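You operate a simulated robot arm through the tools that you are given. There is no shell and no other tool.

You are at the controls of a simulated robot arm. One attempt, no reset.

TASK
Seat the white plug in the scrub basin and fill it to the blue line.
Fine: swing the spout over it first; the tap ends shut.

The check looks at the end state, three seconds after you hand in, the way a careful person would. Anything else that was tipped, shoved, dropped, spilled or broken makes it a failure.

THE ROBOT
A 7-joint arm with a two-finger parallel gripper, fixed in place. Base frame: the origin is on the floor under the middle of its stand, x ahead of it, y to its left, z up. Readings come in mm, degrees, newtons and seconds.
It reaches about 1247 mm from its shoulder. Its first joint turns from -132.0 to 132.0 degrees. Payload 3.91 kg.
The tool frame sits at the grasp point between the pads (the TCP): z along the fingers, y along the line on which they close. The tips reach 30 mm beyond it. The gripper opens to 110 mm. The fingers are 20 mm wide and 10 mm thick; the gripper's body (48 by 112 mm) begins 55 mm behind the TCP.
Orientation is that of the tool frame in the base frame, as a unit quaternion [w, x, y, z]. With the fingers straight down and closing along the base's y, the tool's x points along the base's -x, its y along +y and its z along -z.

THE INTERFACE
- The arm moves only by the tool play_rows. Its argument "increments" is a list of rows, each a list of 3 entries, a list of its own where there are three numbers: the shift along the tool's x, y, z in mm, then the turn, a rotation vector about the tool's x, y, z in degrees, then the finger opening in mm, from 0 to 110. In form: [[[x, y, z], [ax, ay, az], hand], ...]. A call has 1 to 20 rows; each row shifts and turns the commanded pose from where the row before left it, along the tool's axes as they then stand. Rows are played at 5 a second. More than 50 mm and 8.6 degrees between two rows, or a gripper value outside its range, and nothing of the call is played. Where a pose cannot be reached the arm comes as near as it can. A force on the tool above 60 N (or 10 N above the force at the start of the call, whichever is more), or a blocked arm, ends the call early, and 0.2 s more pass. Each finger travels about 108 mm/s and halts on what it meets, pressing with about 41 N; the grip force reading is that of the motor and also rises with nothing between the fingers. The clock runs only during rows and for 0.2 s after the last one: add rows that do not move to give the fingers time. The reply holds the time, the measured pose of the TCP, the force on the tool along the base axes, the opening and the grip force, in the units named above and with some noise, with the torque about the TCP (base axes, N m) and any sound that the robot's microphone picked up.
- Cameras (640 x 400 px; columns grow to the right, rows downward): "scene" is fixed at [220.2, -649.4, 1465.6]; the picture's right is [0.69, -0.73, 0.00], its down [-0.26, -0.25, -0.93] and it looks along [0.68, 0.64, -0.36] (base axes); focal length 291 px, centre (320, 200). "wrist" rides on the gripper at [72, 17, -103] in the tool frame; the picture's right is [-0.23, 0.97, 0.00], its down [-0.76, -0.18, -0.62] and it looks along [-0.61, -0.14, 0.78] (tool axes); focal length 222 px, centre (320, 200). There is no depth. A picture from a camera that has moved, and an enlarged one, comes with that camera's place and axes in the base frame and with its lens.
- capture(camera): a new picture of that camera. No time passes.
- inspect(camera, box): a new picture of the part [left, top, right, bottom] of that camera's present view, enlarged. No time passes.
- finish_job(): hands the job in; it is judged then, once.

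Nothing tells you positions but the pictures and the camera data. Unless the task says otherwise, let go and move clear before handing in.

The tools are called after "Call:" by a JSON object that holds its "api" and its "payload". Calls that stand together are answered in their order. play_rows: Moves the arm, as the interface text tells. Its arguments: {"type":"object","properties":{"increments":{"type":"array"}},"required":["increments"]} The other tools are called the same way: capture (camera) takes a picture; inspect (camera, box) takes an enlarged picture of a part of a camera's view; finish_job () hands the job in.

At the start:

```text
clock: 0.0
ee_pos: [582.6, -7.5, 1363.7]
ee_rot: [0.0, 0.0, 1.0, 0.0]
wrist_force: [0.2, -0.3, -0.3]
ft_torque: [0.0, 0.0, 0.01]
gripper_width: 110.1
gripper_force: 0.1
```

scene: 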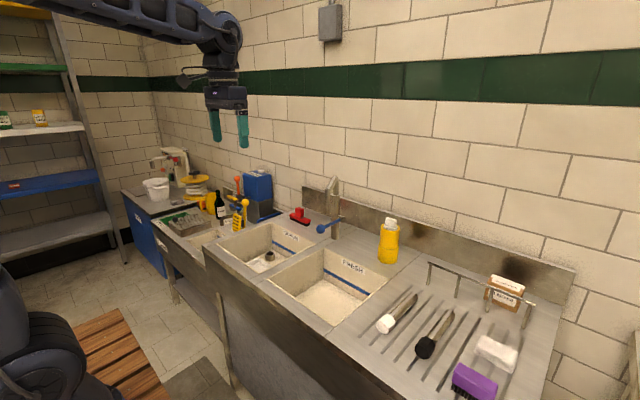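
wrist: 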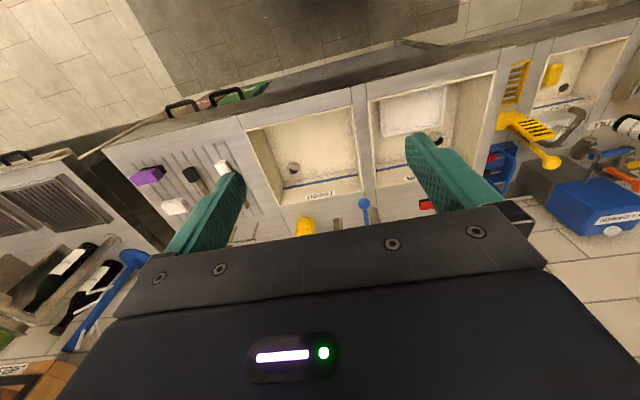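

I see a two-basin sink unit along a tiled wall, with a tap between the basins, a blue lever, white and black plugs (or similar items) on the drainboard, and labels on the basins. I'll look closer before moving.

Call:
{"api": "inspect", "payload": {"camera": "scene", "box": [200, 170, 400, 330]}}

Call:
{"api": "inspect", "payload": {"camera": "scene", "box": [360, 250, 580, 400]}}

Call:
{"api": "inspect", "payload": {"camera": "wrist", "box": [100, 60, 380, 240]}}

Call:
{"api": "inspect", "payload": {"camera": "wrist", "box": [340, 30, 640, 230]}}

```text
2.50 times, centred on (300, 250) of scene
camera zoom: at [220.2, -649.4, 1465.6], right [0.69, -0.73, 0.0], down [-0.26, -0.25, -0.93], along [0.68, 0.64, -0.36], focal length 728 px, centre (370, 75)
```

zoom: 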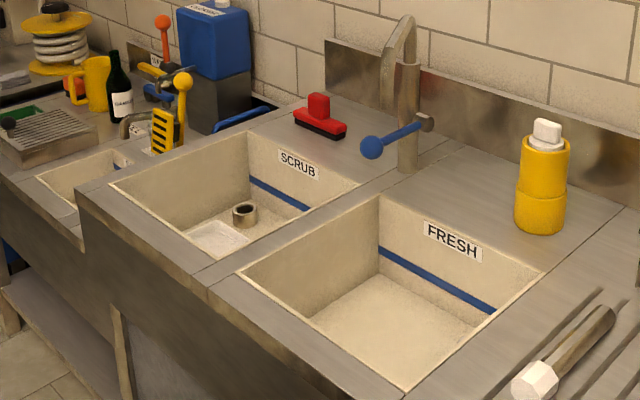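

```text
2.67 times, centred on (470, 325) of scene
camera zoom: at [220.2, -649.4, 1465.6], right [0.69, -0.73, 0.0], down [-0.26, -0.25, -0.93], along [0.68, 0.64, -0.36], focal length 776 px, centre (-80, -133)
```

zoom: 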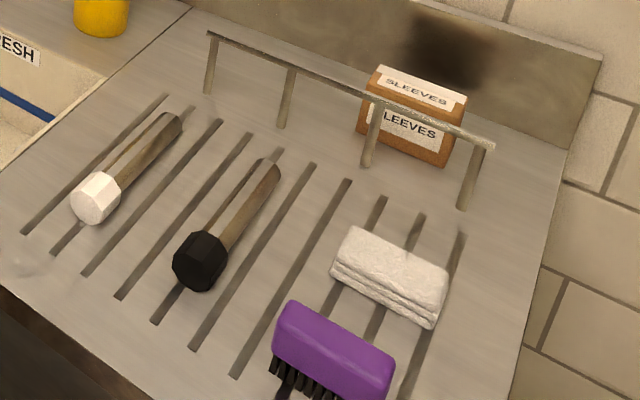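

```text
2.22 times, centred on (240, 150) of wrist
camera zoom: at [509.9, 10.1, 1466.0], right [0.23, 0.97, 0.0], down [0.76, -0.18, 0.62], along [0.61, -0.14, -0.78], focal length 494 px, centre (498, 311)
```

zoom: 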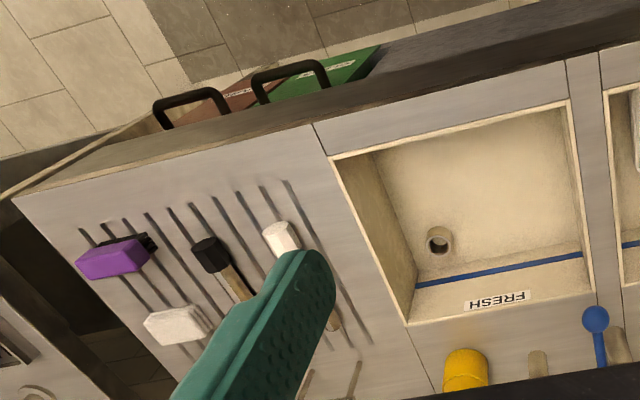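

```text
2.00 times, centred on (490, 130) of wrist
camera zoom: at [509.9, 10.1, 1466.0], right [0.23, 0.97, 0.0], down [0.76, -0.18, 0.62], along [0.61, -0.14, -0.78], focal length 444 px, centre (-20, 340)
```

zoom: 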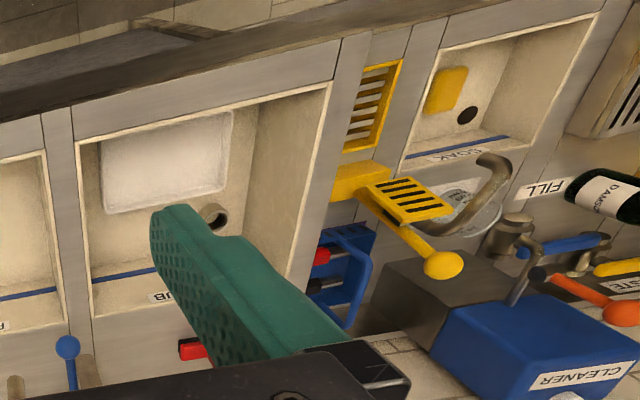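

The scene shows FRESH (right) and SCRUB (left) basins, a swivel tap between them with a blue lever, and the white-headed plug with a wooden handle lying on the drainboard. I'll move down and left for a close look at the scrub basin and the tap.

Call:
{"api": "play_rows", "payload": {"increments": [[[0, 25, 25], [0, 0, 0], 110], [[0, 25, 25], [0, 0, 0], 110], [[0, 25, 25], [0, 0, 0], 110], [[0, 25, 25], [0, 0, 0], 110], [[0, 25, 25], [0, 0, 0], 110], [[0, 25, 25], [0, 0, 0], 110], [[0, 25, 25], [0, 0, 0], 110], [[0, 25, 25], [0, 0, 0], 110]]}}

Call:
{"api": "capture", "payload": {"camera": "wrist"}}

Call:
{"api": "capture", "payload": {"camera": "scene"}}

```text
clock: 1.8
ee_pos: [582.1, 193.4, 1161.3]
ee_rot: [0.0, -0.001, 1.0, -0.001]
wrist_force: [-0.1, 0.4, -0.4]
ft_torque: [0.02, -0.03, -0.01]
gripper_width: 109.7
gripper_force: 0.2
```

```text
taken
camera wrist: at [508.5, 210.2, 1265.2], right [0.23, 0.97, 0.0], down [0.76, -0.18, 0.62], along [0.61, -0.14, -0.78], focal length 222 px, centre (320, 200)
```

wrist: 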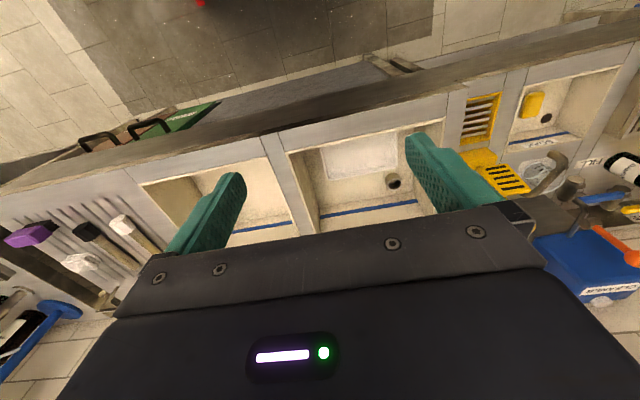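

```text
taken
```

scene: 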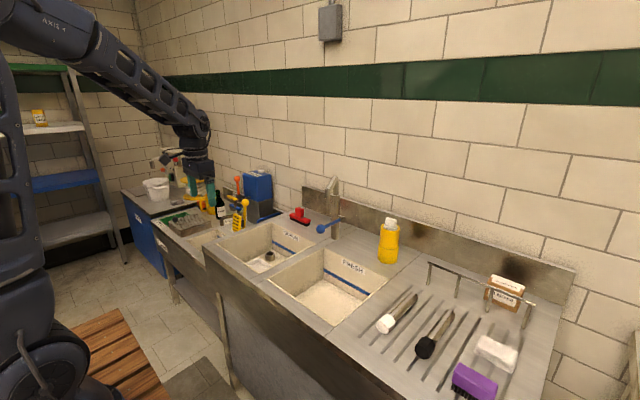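

I now have rough positions: counter about z≈865, scrub drain near (900, 300), lever ball near (953, 35, 960), spout tip near (902, -40, 1066) over the fresh basin. Next I move closer and tilt the hand so the wrist camera sees the tap.

Call:
{"api": "play_rows", "payload": {"increments": [[[-38, -18, 22], [0, 0, 0], 110], [[-38, -18, 22], [0, 0, 0], 110], [[-38, -18, 22], [0, 0, 0], 110], [[-38, -18, 22], [0, 0, 0], 110], [[-38, -18, 22], [0, 0, 0], 110], [[0, 0, 0], [0, -8, 0], 110], [[0, 0, 0], [0, -8, 0], 110], [[0, 0, 0], [0, -8, 0], 110], [[0, 0, 0], [0, -8, 0], 110], [[0, 0, 0], [0, -8, 0], 110], [[0, 0, 0], [0, -8, 0], 110]]}}

Call:
{"api": "capture", "payload": {"camera": "wrist"}}

Call:
{"api": "capture", "payload": {"camera": "scene"}}

```text
clock: 4.4
ee_pos: [798.2, -61.6, 1051.7]
ee_rot: [0.403, 0.116, 0.907, -0.049]
wrist_force: [-1.0, -0.9, 0.6]
ft_torque: [0.03, 0.01, 0.03]
gripper_width: 110.3
gripper_force: 0.0
stopped in row 11: the arm was blocked; the commanded pose is now the measured one
```

```text
taken
camera wrist: at [679.9, -14.3, 1067.2], right [0.39, 0.9, 0.17], down [0.0, -0.19, 0.98], along [0.92, -0.38, -0.08], focal length 222 px, centre (320, 200)
```

wrist: 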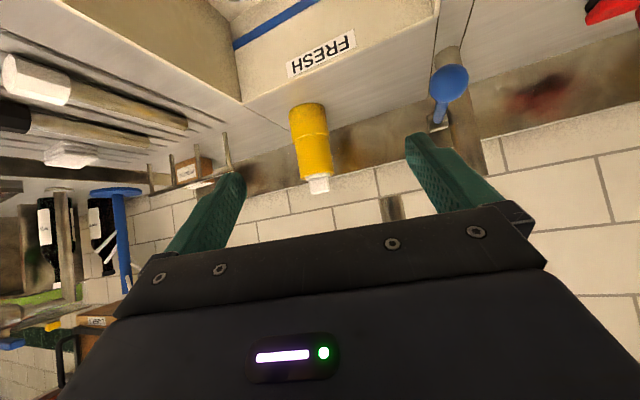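

```text
taken
```

scene: 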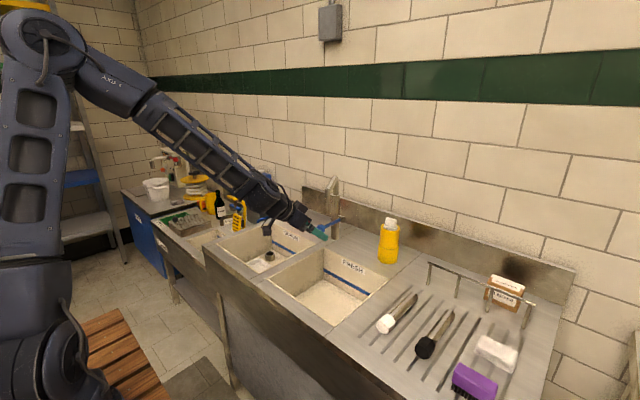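

The arm stopped as "blocked" with a twisted pose, with almost no contact force, so it is probably near a joint limit. I'll look closely before moving again.

Call:
{"api": "inspect", "payload": {"camera": "scene", "box": [240, 150, 400, 250]}}

Call:
{"api": "inspect", "payload": {"camera": "wrist", "box": [340, 0, 640, 230]}}

```text
4.00 times, centred on (320, 200) of scene
camera zoom: at [220.2, -649.4, 1465.6], right [0.69, -0.73, 0.0], down [-0.26, -0.25, -0.93], along [0.68, 0.64, -0.36], focal length 1165 px, centre (320, 200)
```

zoom: 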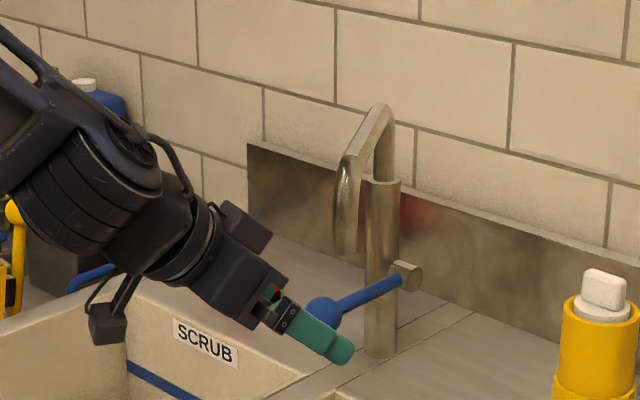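

```text
1.74 times, centred on (490, 115) of wrist
camera zoom: at [679.9, -14.3, 1067.2], right [0.39, 0.9, 0.17], down [0.0, -0.19, 0.98], along [0.92, -0.38, -0.08], focal length 386 px, centre (24, 348)
```

zoom: 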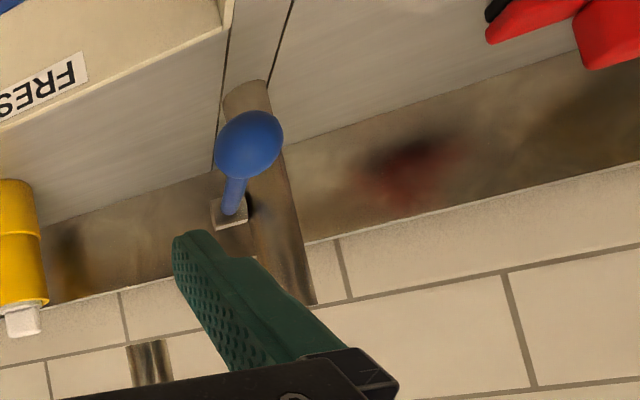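

The hand is clear of everything; the stop came from aligning the hand with the forearm (wrist singularity). I'll tilt the hand back to vertical and fix the yaw, then survey from above instead.

Call:
{"api": "play_rows", "payload": {"increments": [[[0, 0, -10], [0, 8, 0], 110], [[0, 0, -10], [0, 8, 0], 110], [[0, 0, -10], [0, 8, 0], 110], [[0, 0, -10], [0, 8, 0], 110], [[0, 0, -10], [0, 8, 0], 110], [[0, 0, -10], [0, 7, 0], 110], [[0, 0, 0], [0, 0, -7], 110], [[0, 0, 0], [0, 0, -7], 110]]}}

Call:
{"api": "capture", "payload": {"camera": "wrist"}}

Call:
{"api": "capture", "payload": {"camera": "scene"}}

```text
clock: 6.2
ee_pos: [771.9, -53.7, 1103.4]
ee_rot: [0.007, 0.002, 1.0, 0.001]
wrist_force: [0.0, -0.6, 0.4]
ft_torque: [-0.01, 0.01, 0.02]
gripper_width: 110.1
gripper_force: 0.0
```

```text
taken
camera wrist: at [697.0, -36.7, 1205.1], right [0.23, 0.97, 0.0], down [0.75, -0.18, 0.63], along [0.62, -0.14, -0.77], focal length 222 px, centre (320, 200)
```

wrist: 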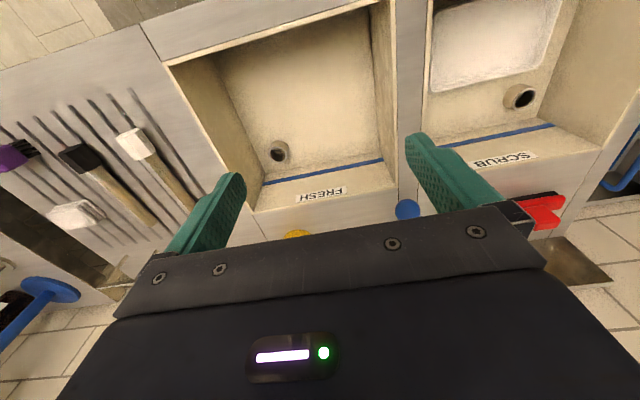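

```text
taken
```

scene: 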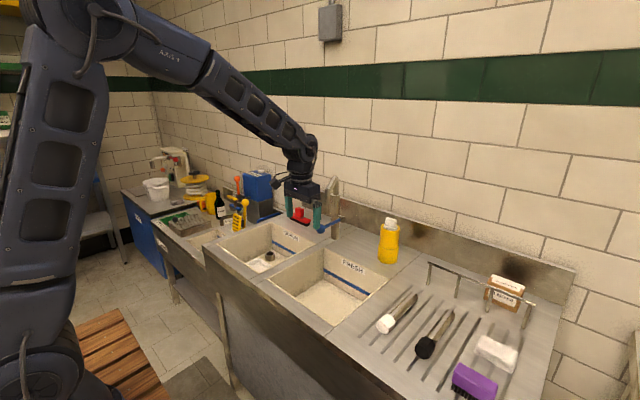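

Looking from above now: the scrub drain collar is at about (911, 337, 720), the white plug lies along x at y≈-350 with its head toward the robot. I'll move over the scrub basin for a close view of the drain and the flat white object.

Call:
{"api": "play_rows", "payload": {"increments": [[[-8, 40, 10], [0, 0, 0], 110], [[-8, 40, 10], [0, 0, 0], 110], [[-8, 40, 10], [0, 0, 0], 110], [[-8, 40, 10], [0, 0, 0], 110], [[-8, 40, 10], [0, 0, 0], 110], [[-8, 40, 10], [0, 0, 0], 110], [[-8, 40, 10], [0, 0, 0], 110], [[-8, 40, 10], [0, 0, 0], 110], [[-8, 40, 10], [0, 0, 0], 110], [[-8, 40, 10], [0, 0, 0], 110]]}}

Call:
{"api": "capture", "payload": {"camera": "wrist"}}

Call:
{"api": "capture", "payload": {"camera": "scene"}}

```text
clock: 8.4
ee_pos: [858.3, 343.8, 1005.0]
ee_rot: [0.008, 0.004, 1.0, 0.0]
wrist_force: [0.1, -1.3, 0.0]
ft_torque: [0.03, 0.01, 0.0]
gripper_width: 109.9
gripper_force: 0.0
```

```text
taken
camera wrist: at [783.2, 360.1, 1107.7], right [0.23, 0.97, 0.01], down [0.75, -0.18, 0.64], along [0.62, -0.14, -0.77], focal length 222 px, centre (320, 200)
```

wrist: 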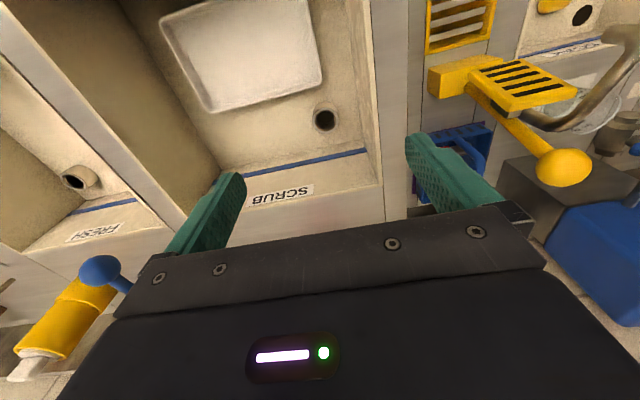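

```text
taken
```

scene: 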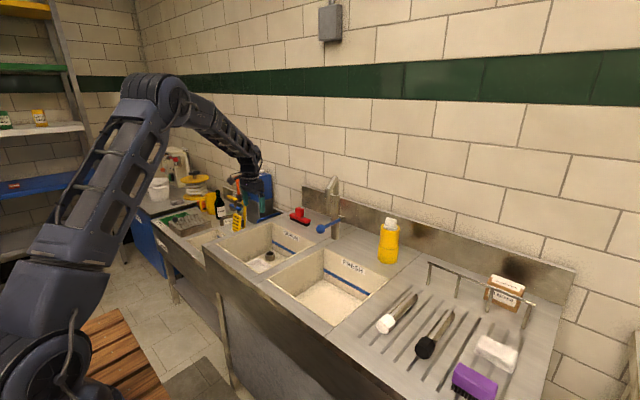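

Call:
{"api": "inspect", "payload": {"camera": "wrist", "box": [140, 0, 410, 210]}}

Call:
{"api": "inspect", "payload": {"camera": "wrist", "box": [270, 80, 390, 155]}}

Call:
{"api": "inspect", "payload": {"camera": "wrist", "box": [0, 140, 220, 400]}}

Call:
{"api": "inspect", "payload": {"camera": "scene", "box": [210, 210, 330, 285]}}

```text
1.90 times, centred on (275, 105) of wrist
camera zoom: at [783.2, 360.1, 1107.7], right [0.23, 0.97, 0.01], down [0.75, -0.18, 0.64], along [0.62, -0.14, -0.77], focal length 423 px, centre (406, 381)
```

zoom: 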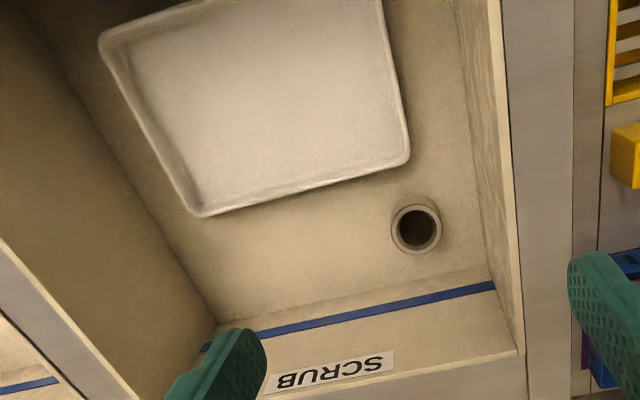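

```text
5.33 times, centred on (330, 118) of wrist
camera zoom: at [783.2, 360.1, 1107.7], right [0.23, 0.97, 0.01], down [0.75, -0.18, 0.64], along [0.62, -0.14, -0.77], focal length 1185 px, centre (267, 640)
```

zoom: 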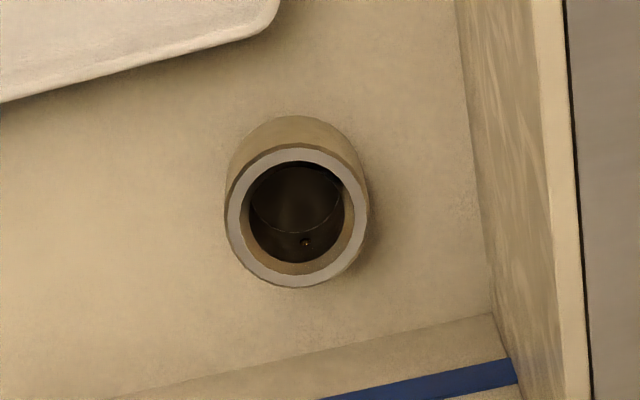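

```text
1.54 times, centred on (110, 270) of wrist
camera zoom: at [783.2, 360.1, 1107.7], right [0.23, 0.97, 0.01], down [0.75, -0.18, 0.64], along [0.62, -0.14, -0.77], focal length 342 px, centre (643, 92)
```

zoom: 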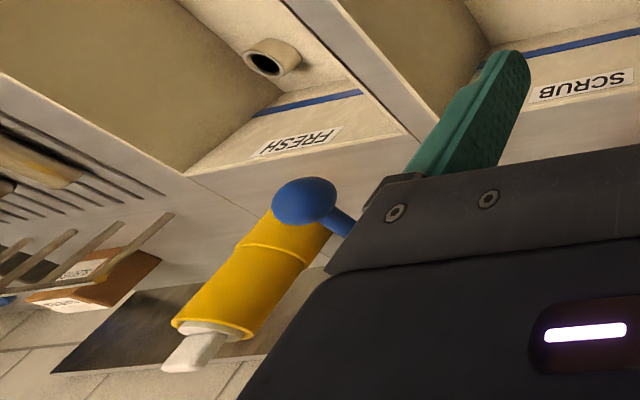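

```text
5.33 times, centred on (270, 248) of scene
camera zoom: at [220.2, -649.4, 1465.6], right [0.69, -0.73, 0.0], down [-0.26, -0.25, -0.93], along [0.68, 0.64, -0.36], focal length 1553 px, centre (587, -53)
```

zoom: 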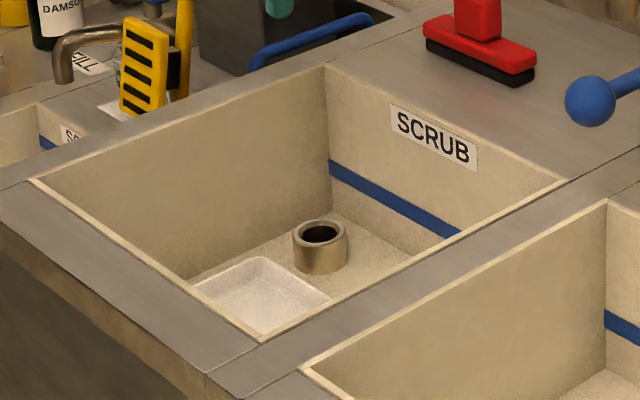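

The scrub drain is a raised collar (inner ø about 30 mm, top about z≈717) with a white tray lying loose beside it, which I must leave alone. Now I'll move across to look at the white plug closely.

Call:
{"api": "play_rows", "payload": {"increments": [[[44, 0, -15], [0, 0, 0], 110], [[44, 0, -15], [0, 0, 0], 110], [[0, -46, 0], [0, 0, 0], 110], [[0, -46, 0], [0, 0, 0], 110], [[0, -46, 0], [0, 0, 0], 110], [[0, -46, 0], [0, 0, 0], 110], [[0, -46, 0], [0, 0, 0], 110], [[0, -46, 0], [0, 0, 0], 110], [[0, -46, 0], [0, 0, 0], 110], [[0, -46, 0], [0, 0, 0], 110], [[0, -46, 0], [0, 0, 0], 110], [[0, -46, 0], [0, 0, 0], 110], [[0, -46, 0], [0, 0, 0], 110], [[0, -46, 0], [0, 0, 0], 110], [[0, -46, 0], [0, 0, 0], 110], [[0, -46, 0], [0, 0, 0], 110], [[0, -46, 0], [0, 0, 0], 110]]}}

Call:
{"api": "capture", "payload": {"camera": "wrist"}}

```text
clock: 12.0
ee_pos: [765.5, -344.0, 1033.3]
ee_rot: [0.008, 0.003, 1.0, 0.001]
wrist_force: [-0.1, 0.9, -0.2]
ft_torque: [-0.08, 0.0, 0.02]
gripper_width: 110.3
gripper_force: 0.1
```

```text
taken
camera wrist: at [690.3, -326.4, 1135.4], right [0.23, 0.97, 0.0], down [0.75, -0.18, 0.63], along [0.62, -0.14, -0.77], focal length 222 px, centre (320, 200)
```

wrist: 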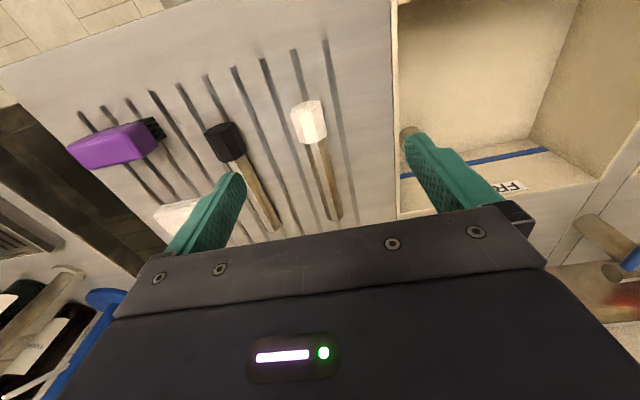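

Call:
{"api": "inspect", "payload": {"camera": "wrist", "box": [240, 80, 400, 230]}}

Call:
{"api": "inspect", "payload": {"camera": "scene", "box": [360, 280, 460, 370]}}

```text
2.67 times, centred on (320, 155) of wrist
camera zoom: at [690.3, -326.4, 1135.4], right [0.23, 0.97, 0.0], down [0.75, -0.18, 0.63], along [0.62, -0.14, -0.77], focal length 592 px, centre (320, 320)
```

zoom: 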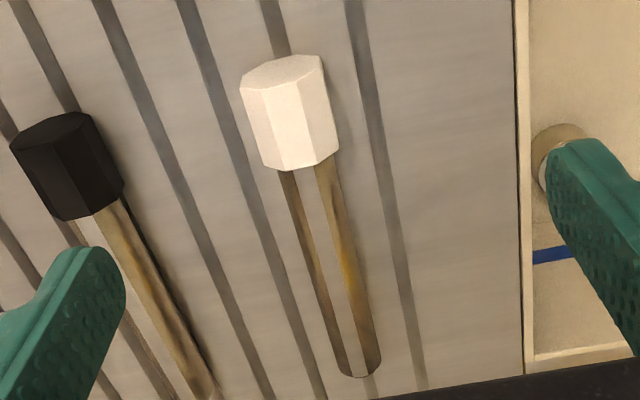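

```text
4.44 times, centred on (410, 325) of scene
camera zoom: at [220.2, -649.4, 1465.6], right [0.69, -0.73, 0.0], down [-0.26, -0.25, -0.93], along [0.68, 0.64, -0.36], focal length 1294 px, centre (-80, -356)
```

zoom: 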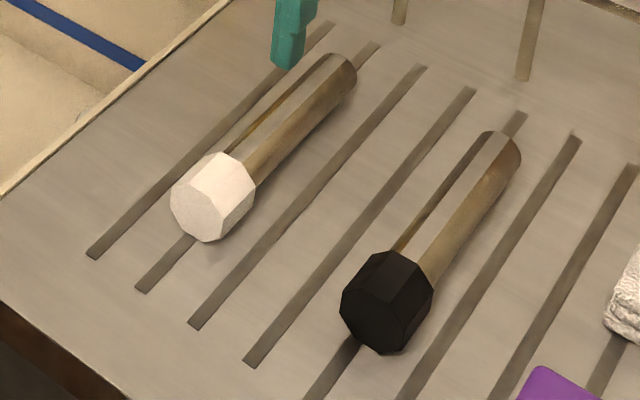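

The "plug" is a metal stem with a white octagonal head; its length and diameters decide which end goes into the collar. I'll drop closer above it for measurements.

Call:
{"api": "play_rows", "payload": {"increments": [[[-5, 2, 40], [0, 0, 0], 110], [[-5, 2, 38], [0, 0, 0], 110]]}}

Call:
{"api": "capture", "payload": {"camera": "wrist"}}

Call:
{"api": "inspect", "payload": {"camera": "wrist", "box": [230, 60, 400, 230]}}

```text
clock: 12.6
ee_pos: [777.7, -339.4, 954.9]
ee_rot: [0.008, 0.004, 1.0, -0.001]
wrist_force: [-0.5, 0.5, -0.6]
ft_torque: [0.01, 0.01, 0.06]
gripper_width: 109.8
gripper_force: 0.0
```

```text
taken
camera wrist: at [701.0, -322.7, 1057.4], right [0.23, 0.97, 0.0], down [0.75, -0.18, 0.63], along [0.62, -0.14, -0.77], focal length 222 px, centre (320, 200)
```

wrist: 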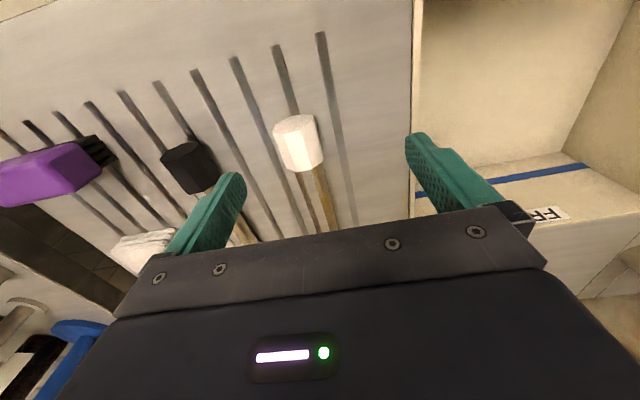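

```text
2.35 times, centred on (315, 145) of wrist
camera zoom: at [701.0, -322.7, 1057.4], right [0.23, 0.97, 0.0], down [0.75, -0.18, 0.63], along [0.62, -0.14, -0.77], focal length 523 px, centre (332, 329)
```

zoom: 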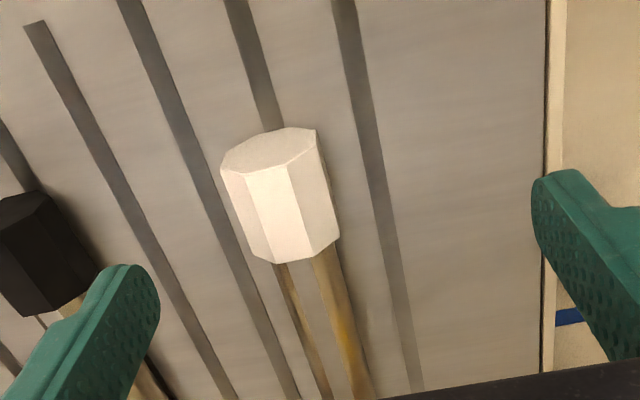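

I need accurate diameters, so I'm zooming on the stem and head from this pose.

Call:
{"api": "inspect", "payload": {"camera": "wrist", "box": [265, 105, 345, 155]}}

Call:
{"api": "inspect", "payload": {"camera": "wrist", "box": [265, 155, 361, 215]}}

Call:
{"api": "inspect", "payload": {"camera": "scene", "box": [370, 285, 434, 340]}}

```text
8.00 times, centred on (305, 130) of wrist
camera zoom: at [701.0, -322.7, 1057.4], right [0.23, 0.97, 0.0], down [0.75, -0.18, 0.63], along [0.62, -0.14, -0.77], focal length 1777 px, centre (440, 760)
```

zoom: 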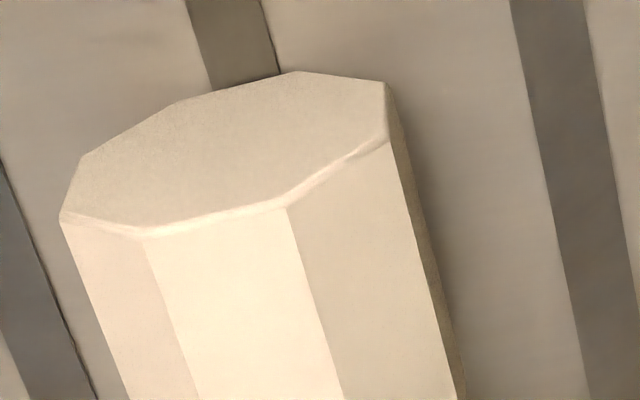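

```text
6.67 times, centred on (313, 185) of wrist
camera zoom: at [701.0, -322.7, 1057.4], right [0.23, 0.97, 0.0], down [0.75, -0.18, 0.63], along [0.62, -0.14, -0.77], focal length 1481 px, centre (367, 300)
```

zoom: 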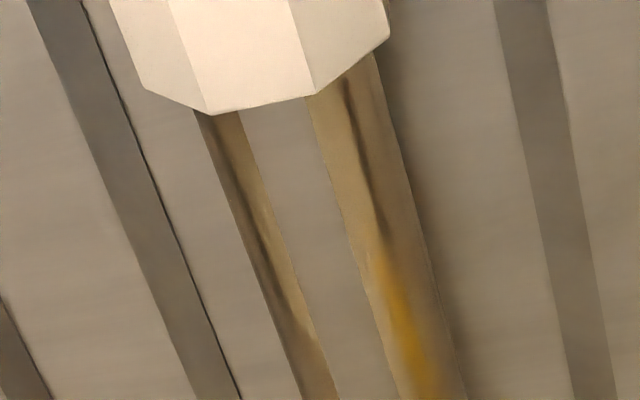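

```text
7.27 times, centred on (402, 312) of scene
camera zoom: at [220.2, -649.4, 1465.6], right [0.69, -0.73, 0.0], down [-0.26, -0.25, -0.93], along [0.68, 0.64, -0.36], focal length 2118 px, centre (-276, -618)
```

zoom: 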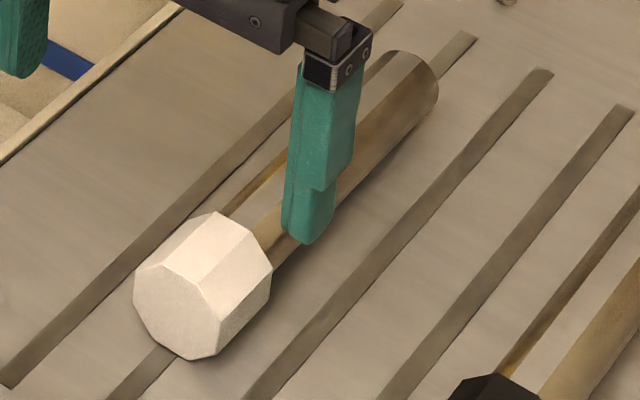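

My estimate: the plug is a 27 mm round metal stem, about 155 mm long, running from x≈808 to x≈965, with a 36 mm octagonal knob at x≈768–808 near y≈-356. The stem goes down into the 30 mm collar with the knob up. I'll tilt the hand forward about 30° above the knob and check that the arm follows.

Call:
{"api": "play_rows", "payload": {"increments": [[[0, -8, 0], [0, -7, 0], 80], [[0, -8, 0], [0, -7, 0], 80], [[0, 0, 0], [0, -7, 0], 80], [[0, 0, 0], [0, -7, 0], 80]]}}

Call:
{"api": "capture", "payload": {"camera": "wrist"}}

Call:
{"api": "capture", "payload": {"camera": "scene"}}

```text
clock: 13.6
ee_pos: [774.4, -353.3, 954.6]
ee_rot: [0.249, 0.003, 0.969, -0.001]
wrist_force: [0.5, 1.3, -0.3]
ft_torque: [-0.03, 0.0, 0.01]
gripper_width: 80.2
gripper_force: 0.1
```

```text
taken
camera wrist: at [661.1, -336.9, 1010.2], right [0.2, 0.97, 0.11], down [0.36, -0.18, 0.91], along [0.91, -0.15, -0.39], focal length 222 px, centre (320, 200)
```

wrist: 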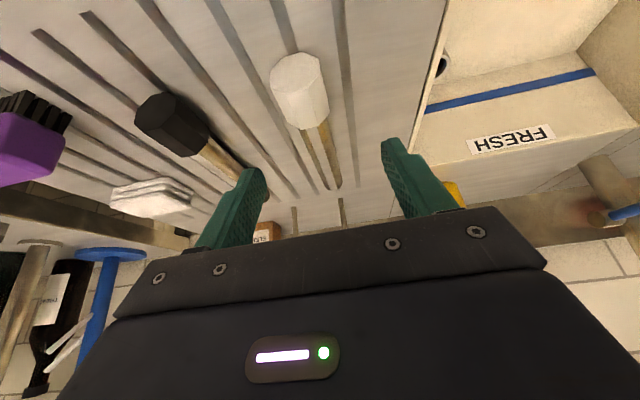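

```text
taken
```

scene: 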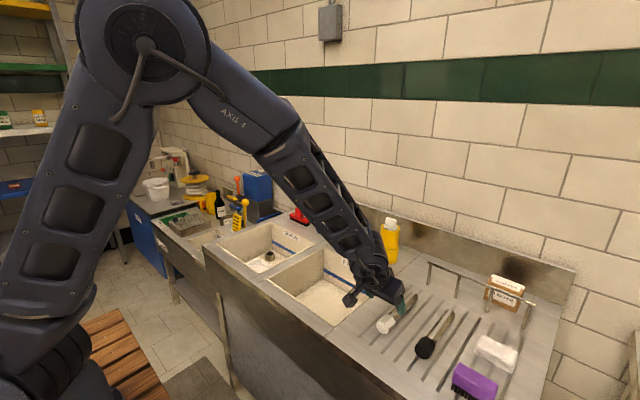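

The tilt tracked well (about 29°). Zooming in to fix the knob's position against the fingers.

Call:
{"api": "inspect", "payload": {"camera": "wrist", "box": [250, 30, 362, 100]}}

Call:
{"api": "inspect", "payload": {"camera": "wrist", "box": [270, 110, 382, 210]}}

Call:
{"api": "inspect", "payload": {"camera": "scene", "box": [330, 240, 450, 340]}}

```text
5.71 times, centred on (306, 65) of wrist
camera zoom: at [661.1, -336.9, 1010.2], right [0.2, 0.97, 0.11], down [0.36, -0.18, 0.91], along [0.91, -0.15, -0.39], focal length 1269 px, centre (400, 971)
```

zoom: 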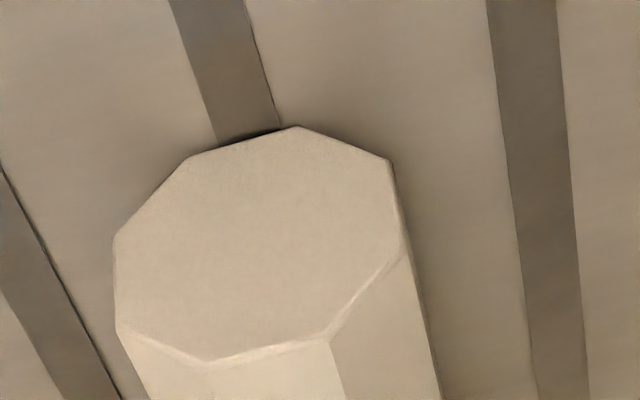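

```text
4.00 times, centred on (326, 160) of wrist
camera zoom: at [661.1, -336.9, 1010.2], right [0.2, 0.97, 0.11], down [0.36, -0.18, 0.91], along [0.91, -0.15, -0.39], focal length 888 px, centre (296, 360)
```

zoom: 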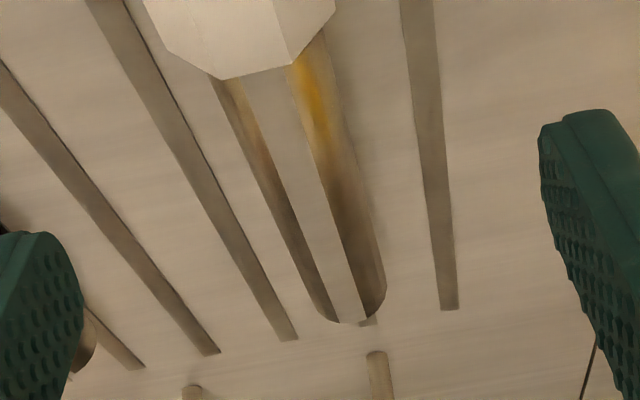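

```text
4.00 times, centred on (390, 290) of scene
camera zoom: at [220.2, -649.4, 1465.6], right [0.69, -0.73, 0.0], down [-0.26, -0.25, -0.93], along [0.68, 0.64, -0.36], focal length 1165 px, centre (40, -160)
```

zoom: 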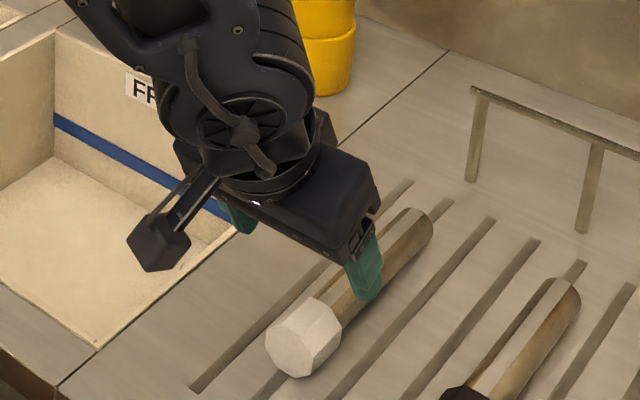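

The knob is at x 765–802, y≈-361, axis z≈868, with the counter at about z=850. I'll descend straight down so the pads straddle the knob.

Call:
{"api": "play_rows", "payload": {"increments": [[[8.5, -4, 15], [0, 0, 0], 80], [[8.5, -4, 15], [0, 0, 0], 80], [[8.5, 0, 15], [0, 0, 0], 80], [[6.5, 0, 11.5], [0, 0, 0], 80]]}}

Call:
{"api": "capture", "payload": {"camera": "wrist"}}

Call:
{"api": "inspect", "payload": {"camera": "scene", "box": [340, 260, 440, 350]}}

```text
clock: 14.6
ee_pos: [774.6, -363.2, 889.4]
ee_rot: [0.249, 0.002, 0.969, 0.001]
wrist_force: [0.2, 0.7, -0.2]
ft_torque: [0.04, 0.02, 0.01]
gripper_width: 80.0
gripper_force: 0.0
```

```text
taken
camera wrist: at [660.1, -346.1, 945.0], right [0.21, 0.97, 0.11], down [0.36, -0.18, 0.91], along [0.91, -0.15, -0.39], focal length 222 px, centre (320, 200)
```

wrist: 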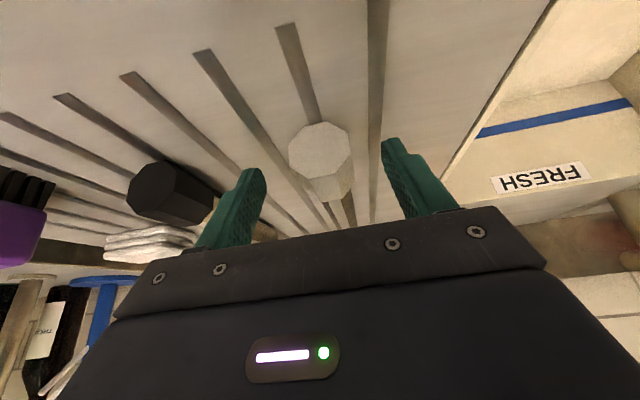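

```text
4.44 times, centred on (390, 305) of scene
camera zoom: at [220.2, -649.4, 1465.6], right [0.69, -0.73, 0.0], down [-0.26, -0.25, -0.93], along [0.68, 0.64, -0.36], focal length 1294 px, centre (9, -267)
```

zoom: 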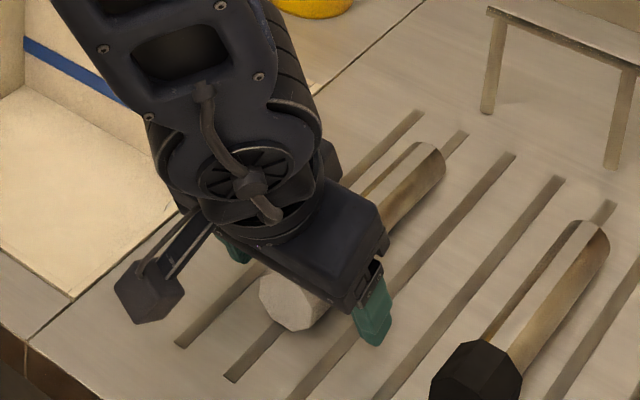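

The knob sits centred between the pads. I'll go down a few more mm, watching the force, and close the fingers.

Call:
{"api": "play_rows", "payload": {"increments": [[[2.2, 0, 4], [0, 0, 0], 80], [[0, 0, 0], [0, 0, 0], 80]]}}

Call:
{"api": "inspect", "payload": {"camera": "wrist", "box": [230, 90, 420, 230]}}

Call:
{"api": "inspect", "payload": {"camera": "scene", "box": [380, 290, 440, 340]}}

```text
clock: 15.2
ee_pos: [773.5, -363.3, 884.5]
ee_rot: [0.25, 0.003, 0.968, 0.0]
wrist_force: [-0.1, 0.7, -0.4]
ft_torque: [0.0, 0.01, 0.02]
gripper_width: 79.9
gripper_force: 0.1
```

```text
2.86 times, centred on (325, 160) of wrist
camera zoom: at [659.8, -346.1, 940.2], right [0.2, 0.97, 0.11], down [0.36, -0.18, 0.91], along [0.91, -0.15, -0.39], focal length 635 px, centre (306, 314)
```

zoom: 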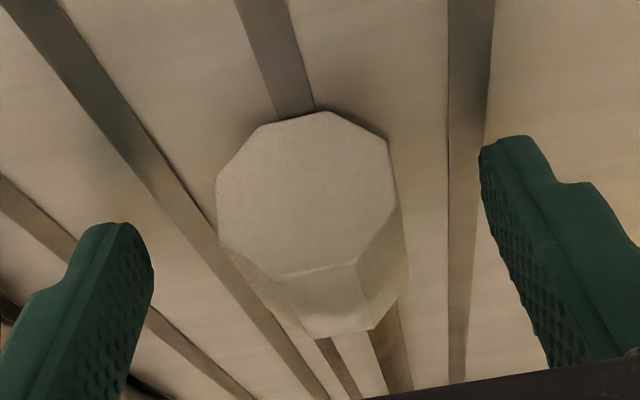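

```text
8.00 times, centred on (410, 315) of scene
camera zoom: at [220.2, -649.4, 1465.6], right [0.69, -0.73, 0.0], down [-0.26, -0.25, -0.93], along [0.68, 0.64, -0.36], focal length 2330 px, centre (-400, -720)
```

zoom: 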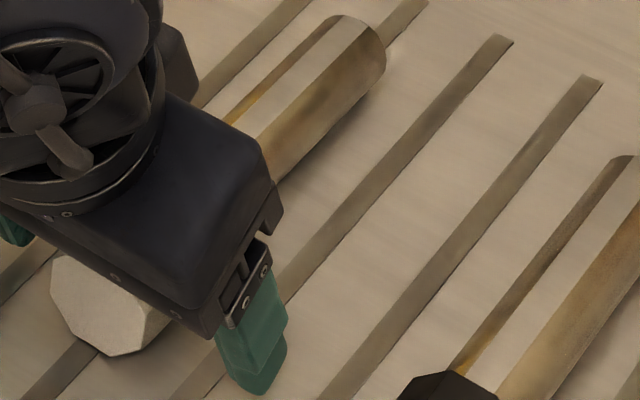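

Force is still nil, tips about 3 mm above the counter. Closing on the knob.

Call:
{"api": "play_rows", "payload": {"increments": [[[0, 0, 0], [0, 0, 0], 60], [[0, 0, 0], [0, 0, 0], 30], [[0, 0, 0], [0, 0, 0], 15], [[0, 0, 0], [0, 0, 0], 15]]}}

Call:
{"api": "inspect", "payload": {"camera": "wrist", "box": [230, 90, 420, 230]}}

```text
clock: 16.2
ee_pos: [775.0, -363.8, 884.4]
ee_rot: [0.25, 0.003, 0.968, 0.0]
wrist_force: [1.3, 0.4, 0.8]
ft_torque: [0.04, -0.09, 0.1]
gripper_width: 35.5
gripper_force: 40.8
```

```text
2.86 times, centred on (325, 160) of wrist
camera zoom: at [659.8, -346.0, 940.3], right [0.2, 0.97, 0.11], down [0.36, -0.18, 0.91], along [0.91, -0.15, -0.39], focal length 635 px, centre (306, 314)
```

zoom: 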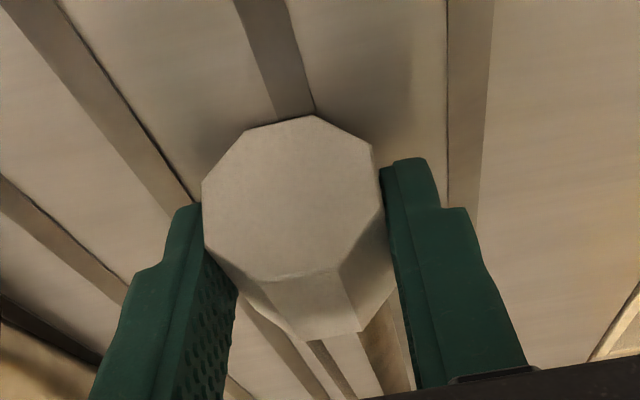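

Gripped at 35.5 mm. Lifting a little first to check the hold and weight.

Call:
{"api": "play_rows", "payload": {"increments": [[[-4.8, 0, -8.8], [0, 0, 0], 15], [[-4.8, 0, -8.8], [0, 0, 0], 15], [[-4.8, 0, -8.8], [0, 0, 0], 15], [[-4.8, 0, -8.8], [0, 0, 0], 15], [[0, 0, 0], [0, 0, 0], 15]]}}

Call:
{"api": "inspect", "payload": {"camera": "scene", "box": [350, 240, 470, 340]}}

Call:
{"api": "capture", "payload": {"camera": "wrist"}}

```text
clock: 17.4
ee_pos: [772.9, -362.0, 924.8]
ee_rot: [0.25, 0.003, 0.968, 0.0]
wrist_force: [-0.3, 0.4, -1.4]
ft_torque: [-0.02, 0.04, -0.03]
gripper_width: 35.4
gripper_force: 41.6
```

```text
4.00 times, centred on (410, 290) of scene
camera zoom: at [220.2, -649.4, 1465.6], right [0.69, -0.73, 0.0], down [-0.26, -0.25, -0.93], along [0.68, 0.64, -0.36], focal length 1165 px, centre (-40, -160)
```

zoom: 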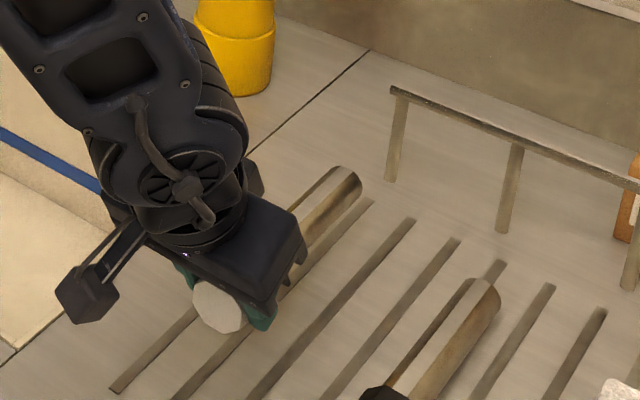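

```text
taken
camera wrist: at [658.7, -345.9, 980.6], right [0.21, 0.97, 0.11], down [0.36, -0.18, 0.91], along [0.91, -0.15, -0.39], focal length 222 px, centre (320, 200)
```

wrist: 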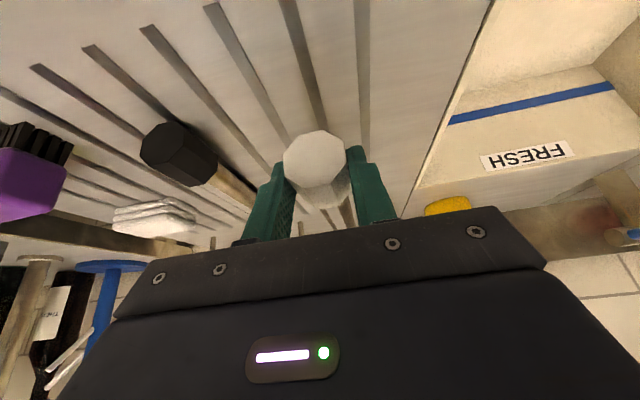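

The plug is held firmly and light (about 0.15 kg). I'll lift it to z≈1100, pull back, and return the hand to vertical.

Call:
{"api": "play_rows", "payload": {"increments": [[[-4.2, 0, -37.7], [0, 0, 0], 15], [[-4.2, 0, -37.7], [0, 0, 0], 15], [[-4.2, 0, -37.7], [0, 0, 0], 15], [[-4.2, 0, -37.7], [0, 0, 0], 15], [[-4.2, 0, -37.7], [0, 0, 0], 15], [[0, 0, 0], [0, 5.8, 0], 15], [[0, 0, 0], [0, 5.8, 0], 15], [[0, 0, 0], [0, 5.8, 0], 15], [[0, 0, 0], [0, 5.8, 0], 15], [[0, 0, 0], [0, 5.8, 0], 15]]}}

Call:
{"api": "capture", "payload": {"camera": "scene"}}

Call:
{"api": "capture", "payload": {"camera": "wrist"}}

```text
clock: 19.6
ee_pos: [701.4, -363.1, 1100.4]
ee_rot: [-0.001, 0.003, 1.0, 0.0]
wrist_force: [-0.1, -0.6, -0.6]
ft_torque: [-0.03, 0.06, -0.02]
gripper_width: 35.2
gripper_force: 41.4
```

```text
taken
```

scene: 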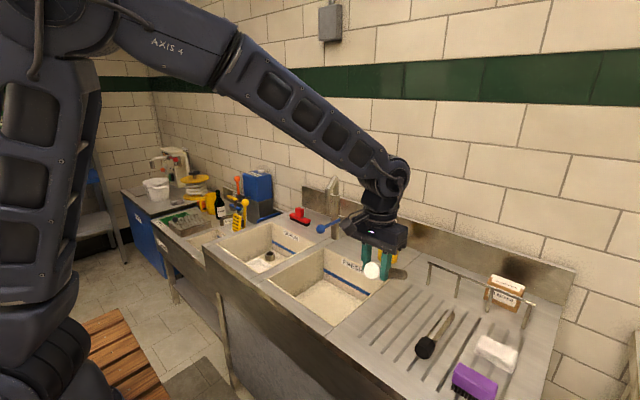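

```text
taken
camera wrist: at [627.8, -346.3, 1204.1], right [0.23, 0.97, 0.0], down [0.76, -0.18, 0.62], along [0.6, -0.15, -0.78], focal length 222 px, centre (320, 200)
```

wrist: 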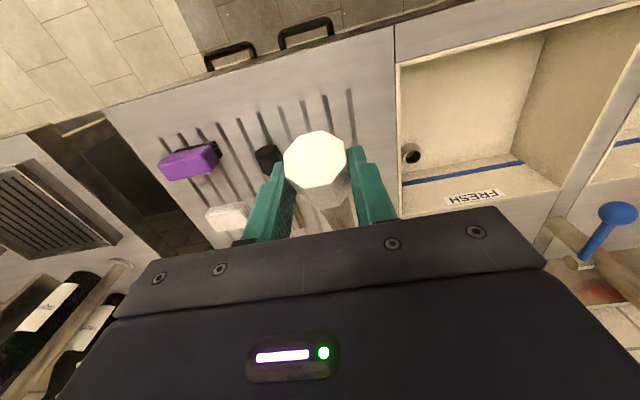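

The plug has not slipped. Now yawing the hand about its vertical axis by ~105° so that the final tilt will be sideways.

Call:
{"api": "play_rows", "payload": {"increments": [[[0, 0, 0], [0, 0, 8], 15], [[0, 0, 0], [0, 0, 8], 15], [[0, 0, 0], [0, 0, 8], 15], [[0, 0, 0], [0, 0, 8], 15], [[0, 0, 0], [0, 0, 8], 15], [[0, 0, 0], [0, 0, 8], 15], [[0, 0, 0], [0, 0, 8], 15], [[0, 0, 0], [0, 0, 8], 15], [[0, 0, 0], [0, 0, 8], 15], [[0, 0, 0], [0, 0, 8], 15], [[0, 0, 0], [0, 0, 8], 15], [[0, 0, 0], [0, 0, 8], 15], [[0, 0, 0], [0, 0, 8], 15]]}}

Call:
{"api": "capture", "payload": {"camera": "scene"}}

Call:
{"api": "capture", "payload": {"camera": "wrist"}}

```text
clock: 22.4
ee_pos: [699.7, -363.2, 1100.0]
ee_rot: [-0.001, 0.79, 0.613, -0.001]
wrist_force: [-0.6, -0.4, -0.9]
ft_torque: [0.06, -0.03, -0.03]
gripper_width: 35.1
gripper_force: 41.1
```

```text
taken
```

scene: 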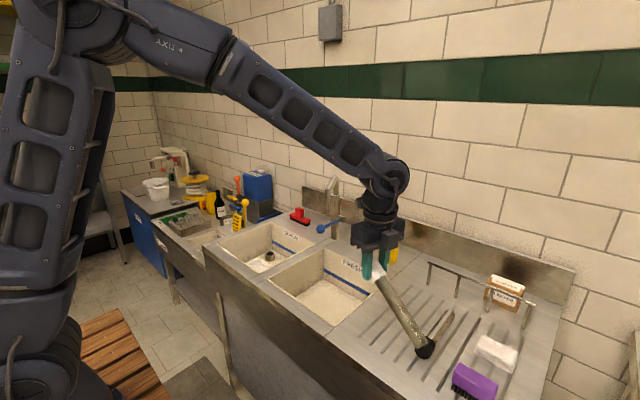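

```text
taken
camera wrist: at [734.3, -297.5, 1203.2], right [0.89, -0.46, 0.0], down [-0.36, -0.69, 0.62], along [-0.29, -0.55, -0.78], focal length 222 px, centre (320, 200)
```

wrist: 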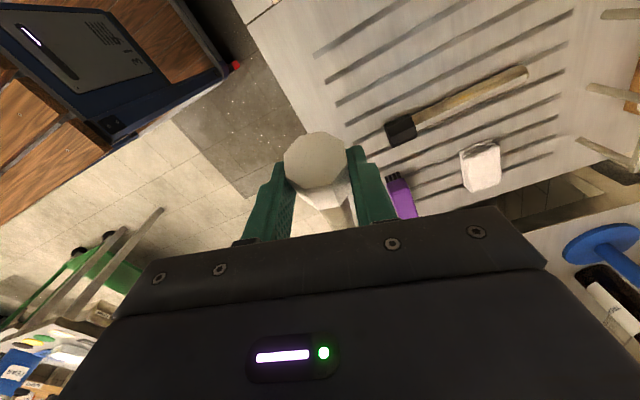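

The yaw is done and tracking well; the stem points toward -y and down. Moving across at x≈700, well clear of the spout, to beside the scrub basin.

Call:
{"api": "play_rows", "payload": {"increments": [[[45.5, -11.65, 0], [0, 0, 0], 15], [[45.5, -11.65, 0], [0, 0, 0], 15], [[45.5, -11.65, 0], [0, 0, 0], 15], [[45.5, -11.65, 0], [0, 0, 0], 15], [[45.5, -11.65, 0], [0, 0, 0], 15], [[45.5, -11.65, 0], [0, 0, 0], 15], [[45.5, -11.65, 0], [0, 0, 0], 15], [[45.5, -11.65, 0], [0, 0, 0], 15], [[45.5, -11.65, 0], [0, 0, 0], 15], [[45.5, -11.65, 0], [0, 0, 0], 15], [[45.5, -11.65, 0], [0, 0, 0], 15], [[45.5, -11.65, 0], [0, 0, 0], 15], [[45.5, -11.65, 0], [0, 0, 0], 15]]}}

Call:
{"api": "capture", "payload": {"camera": "scene"}}

```text
clock: 25.2
ee_pos: [699.9, 247.4, 1100.2]
ee_rot: [-0.001, 0.79, 0.613, -0.001]
wrist_force: [-0.3, -1.1, -1.4]
ft_torque: [0.07, -0.03, 0.01]
gripper_width: 35.1
gripper_force: 41.0
```

```text
taken
```

scene: 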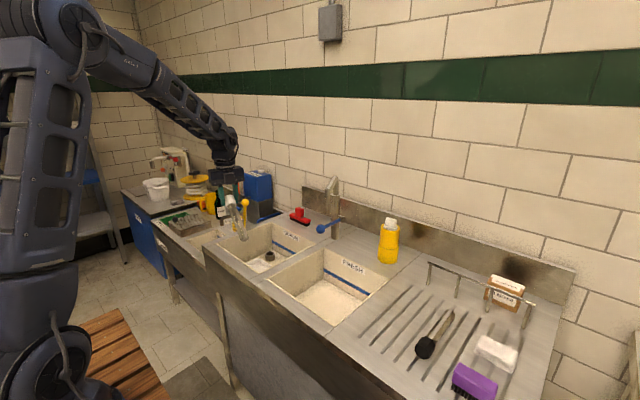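

Now rolling the hand sideways so the stem hangs vertically.

Call:
{"api": "play_rows", "payload": {"increments": [[[0, 0, 0], [0, 8.5, 0], 15], [[0, 0, 0], [0, 8.5, 0], 15], [[0, 0, 0], [0, 8.5, 0], 15], [[0, 0, 0], [0, 8.5, 0], 15], [[0, 0, 0], [0, 8.5, 0], 15], [[0, 0, 0], [0, 8.5, 0], 15], [[0, 0, 0], [0, 8.5, 0], 15]]}}

Call:
{"api": "capture", "payload": {"camera": "scene"}}

Call:
{"api": "capture", "payload": {"camera": "wrist"}}

Call:
{"api": "inspect", "payload": {"camera": "scene", "box": [180, 130, 300, 250]}}

```text
clock: 26.8
ee_pos: [698.5, 248.0, 1099.6]
ee_rot: [-0.306, 0.685, 0.532, 0.392]
wrist_force: [-0.6, -0.4, -0.3]
ft_torque: [-0.02, 0.02, 0.0]
gripper_width: 35.5
gripper_force: 41.4
```

```text
taken
```

scene: 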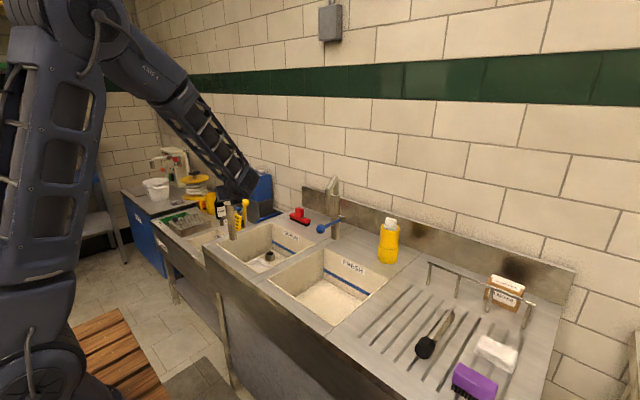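

```text
taken
camera wrist: at [702.5, 192.1, 1215.0], right [0.91, -0.35, -0.2], down [-0.4, -0.85, -0.34], along [-0.05, 0.39, -0.92], focal length 222 px, centre (320, 200)
```

wrist: 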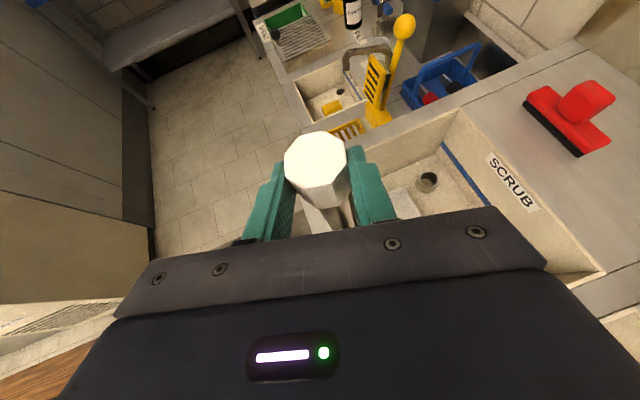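

```text
3.33 times, centred on (240, 190) of scene
camera zoom: at [220.2, -649.4, 1465.6], right [0.69, -0.73, 0.0], down [-0.26, -0.25, -0.93], along [0.68, 0.64, -0.36], focal length 971 px, centre (587, 233)
```

zoom: 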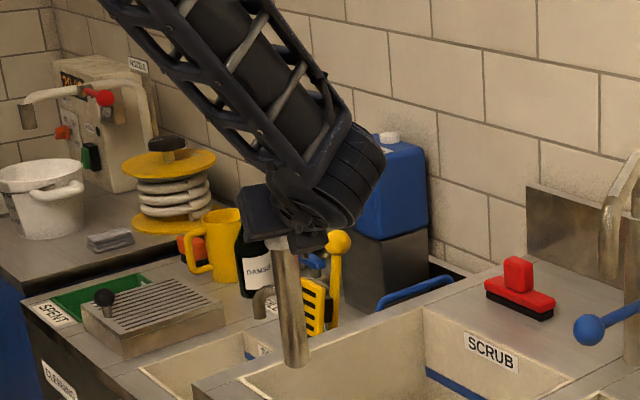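

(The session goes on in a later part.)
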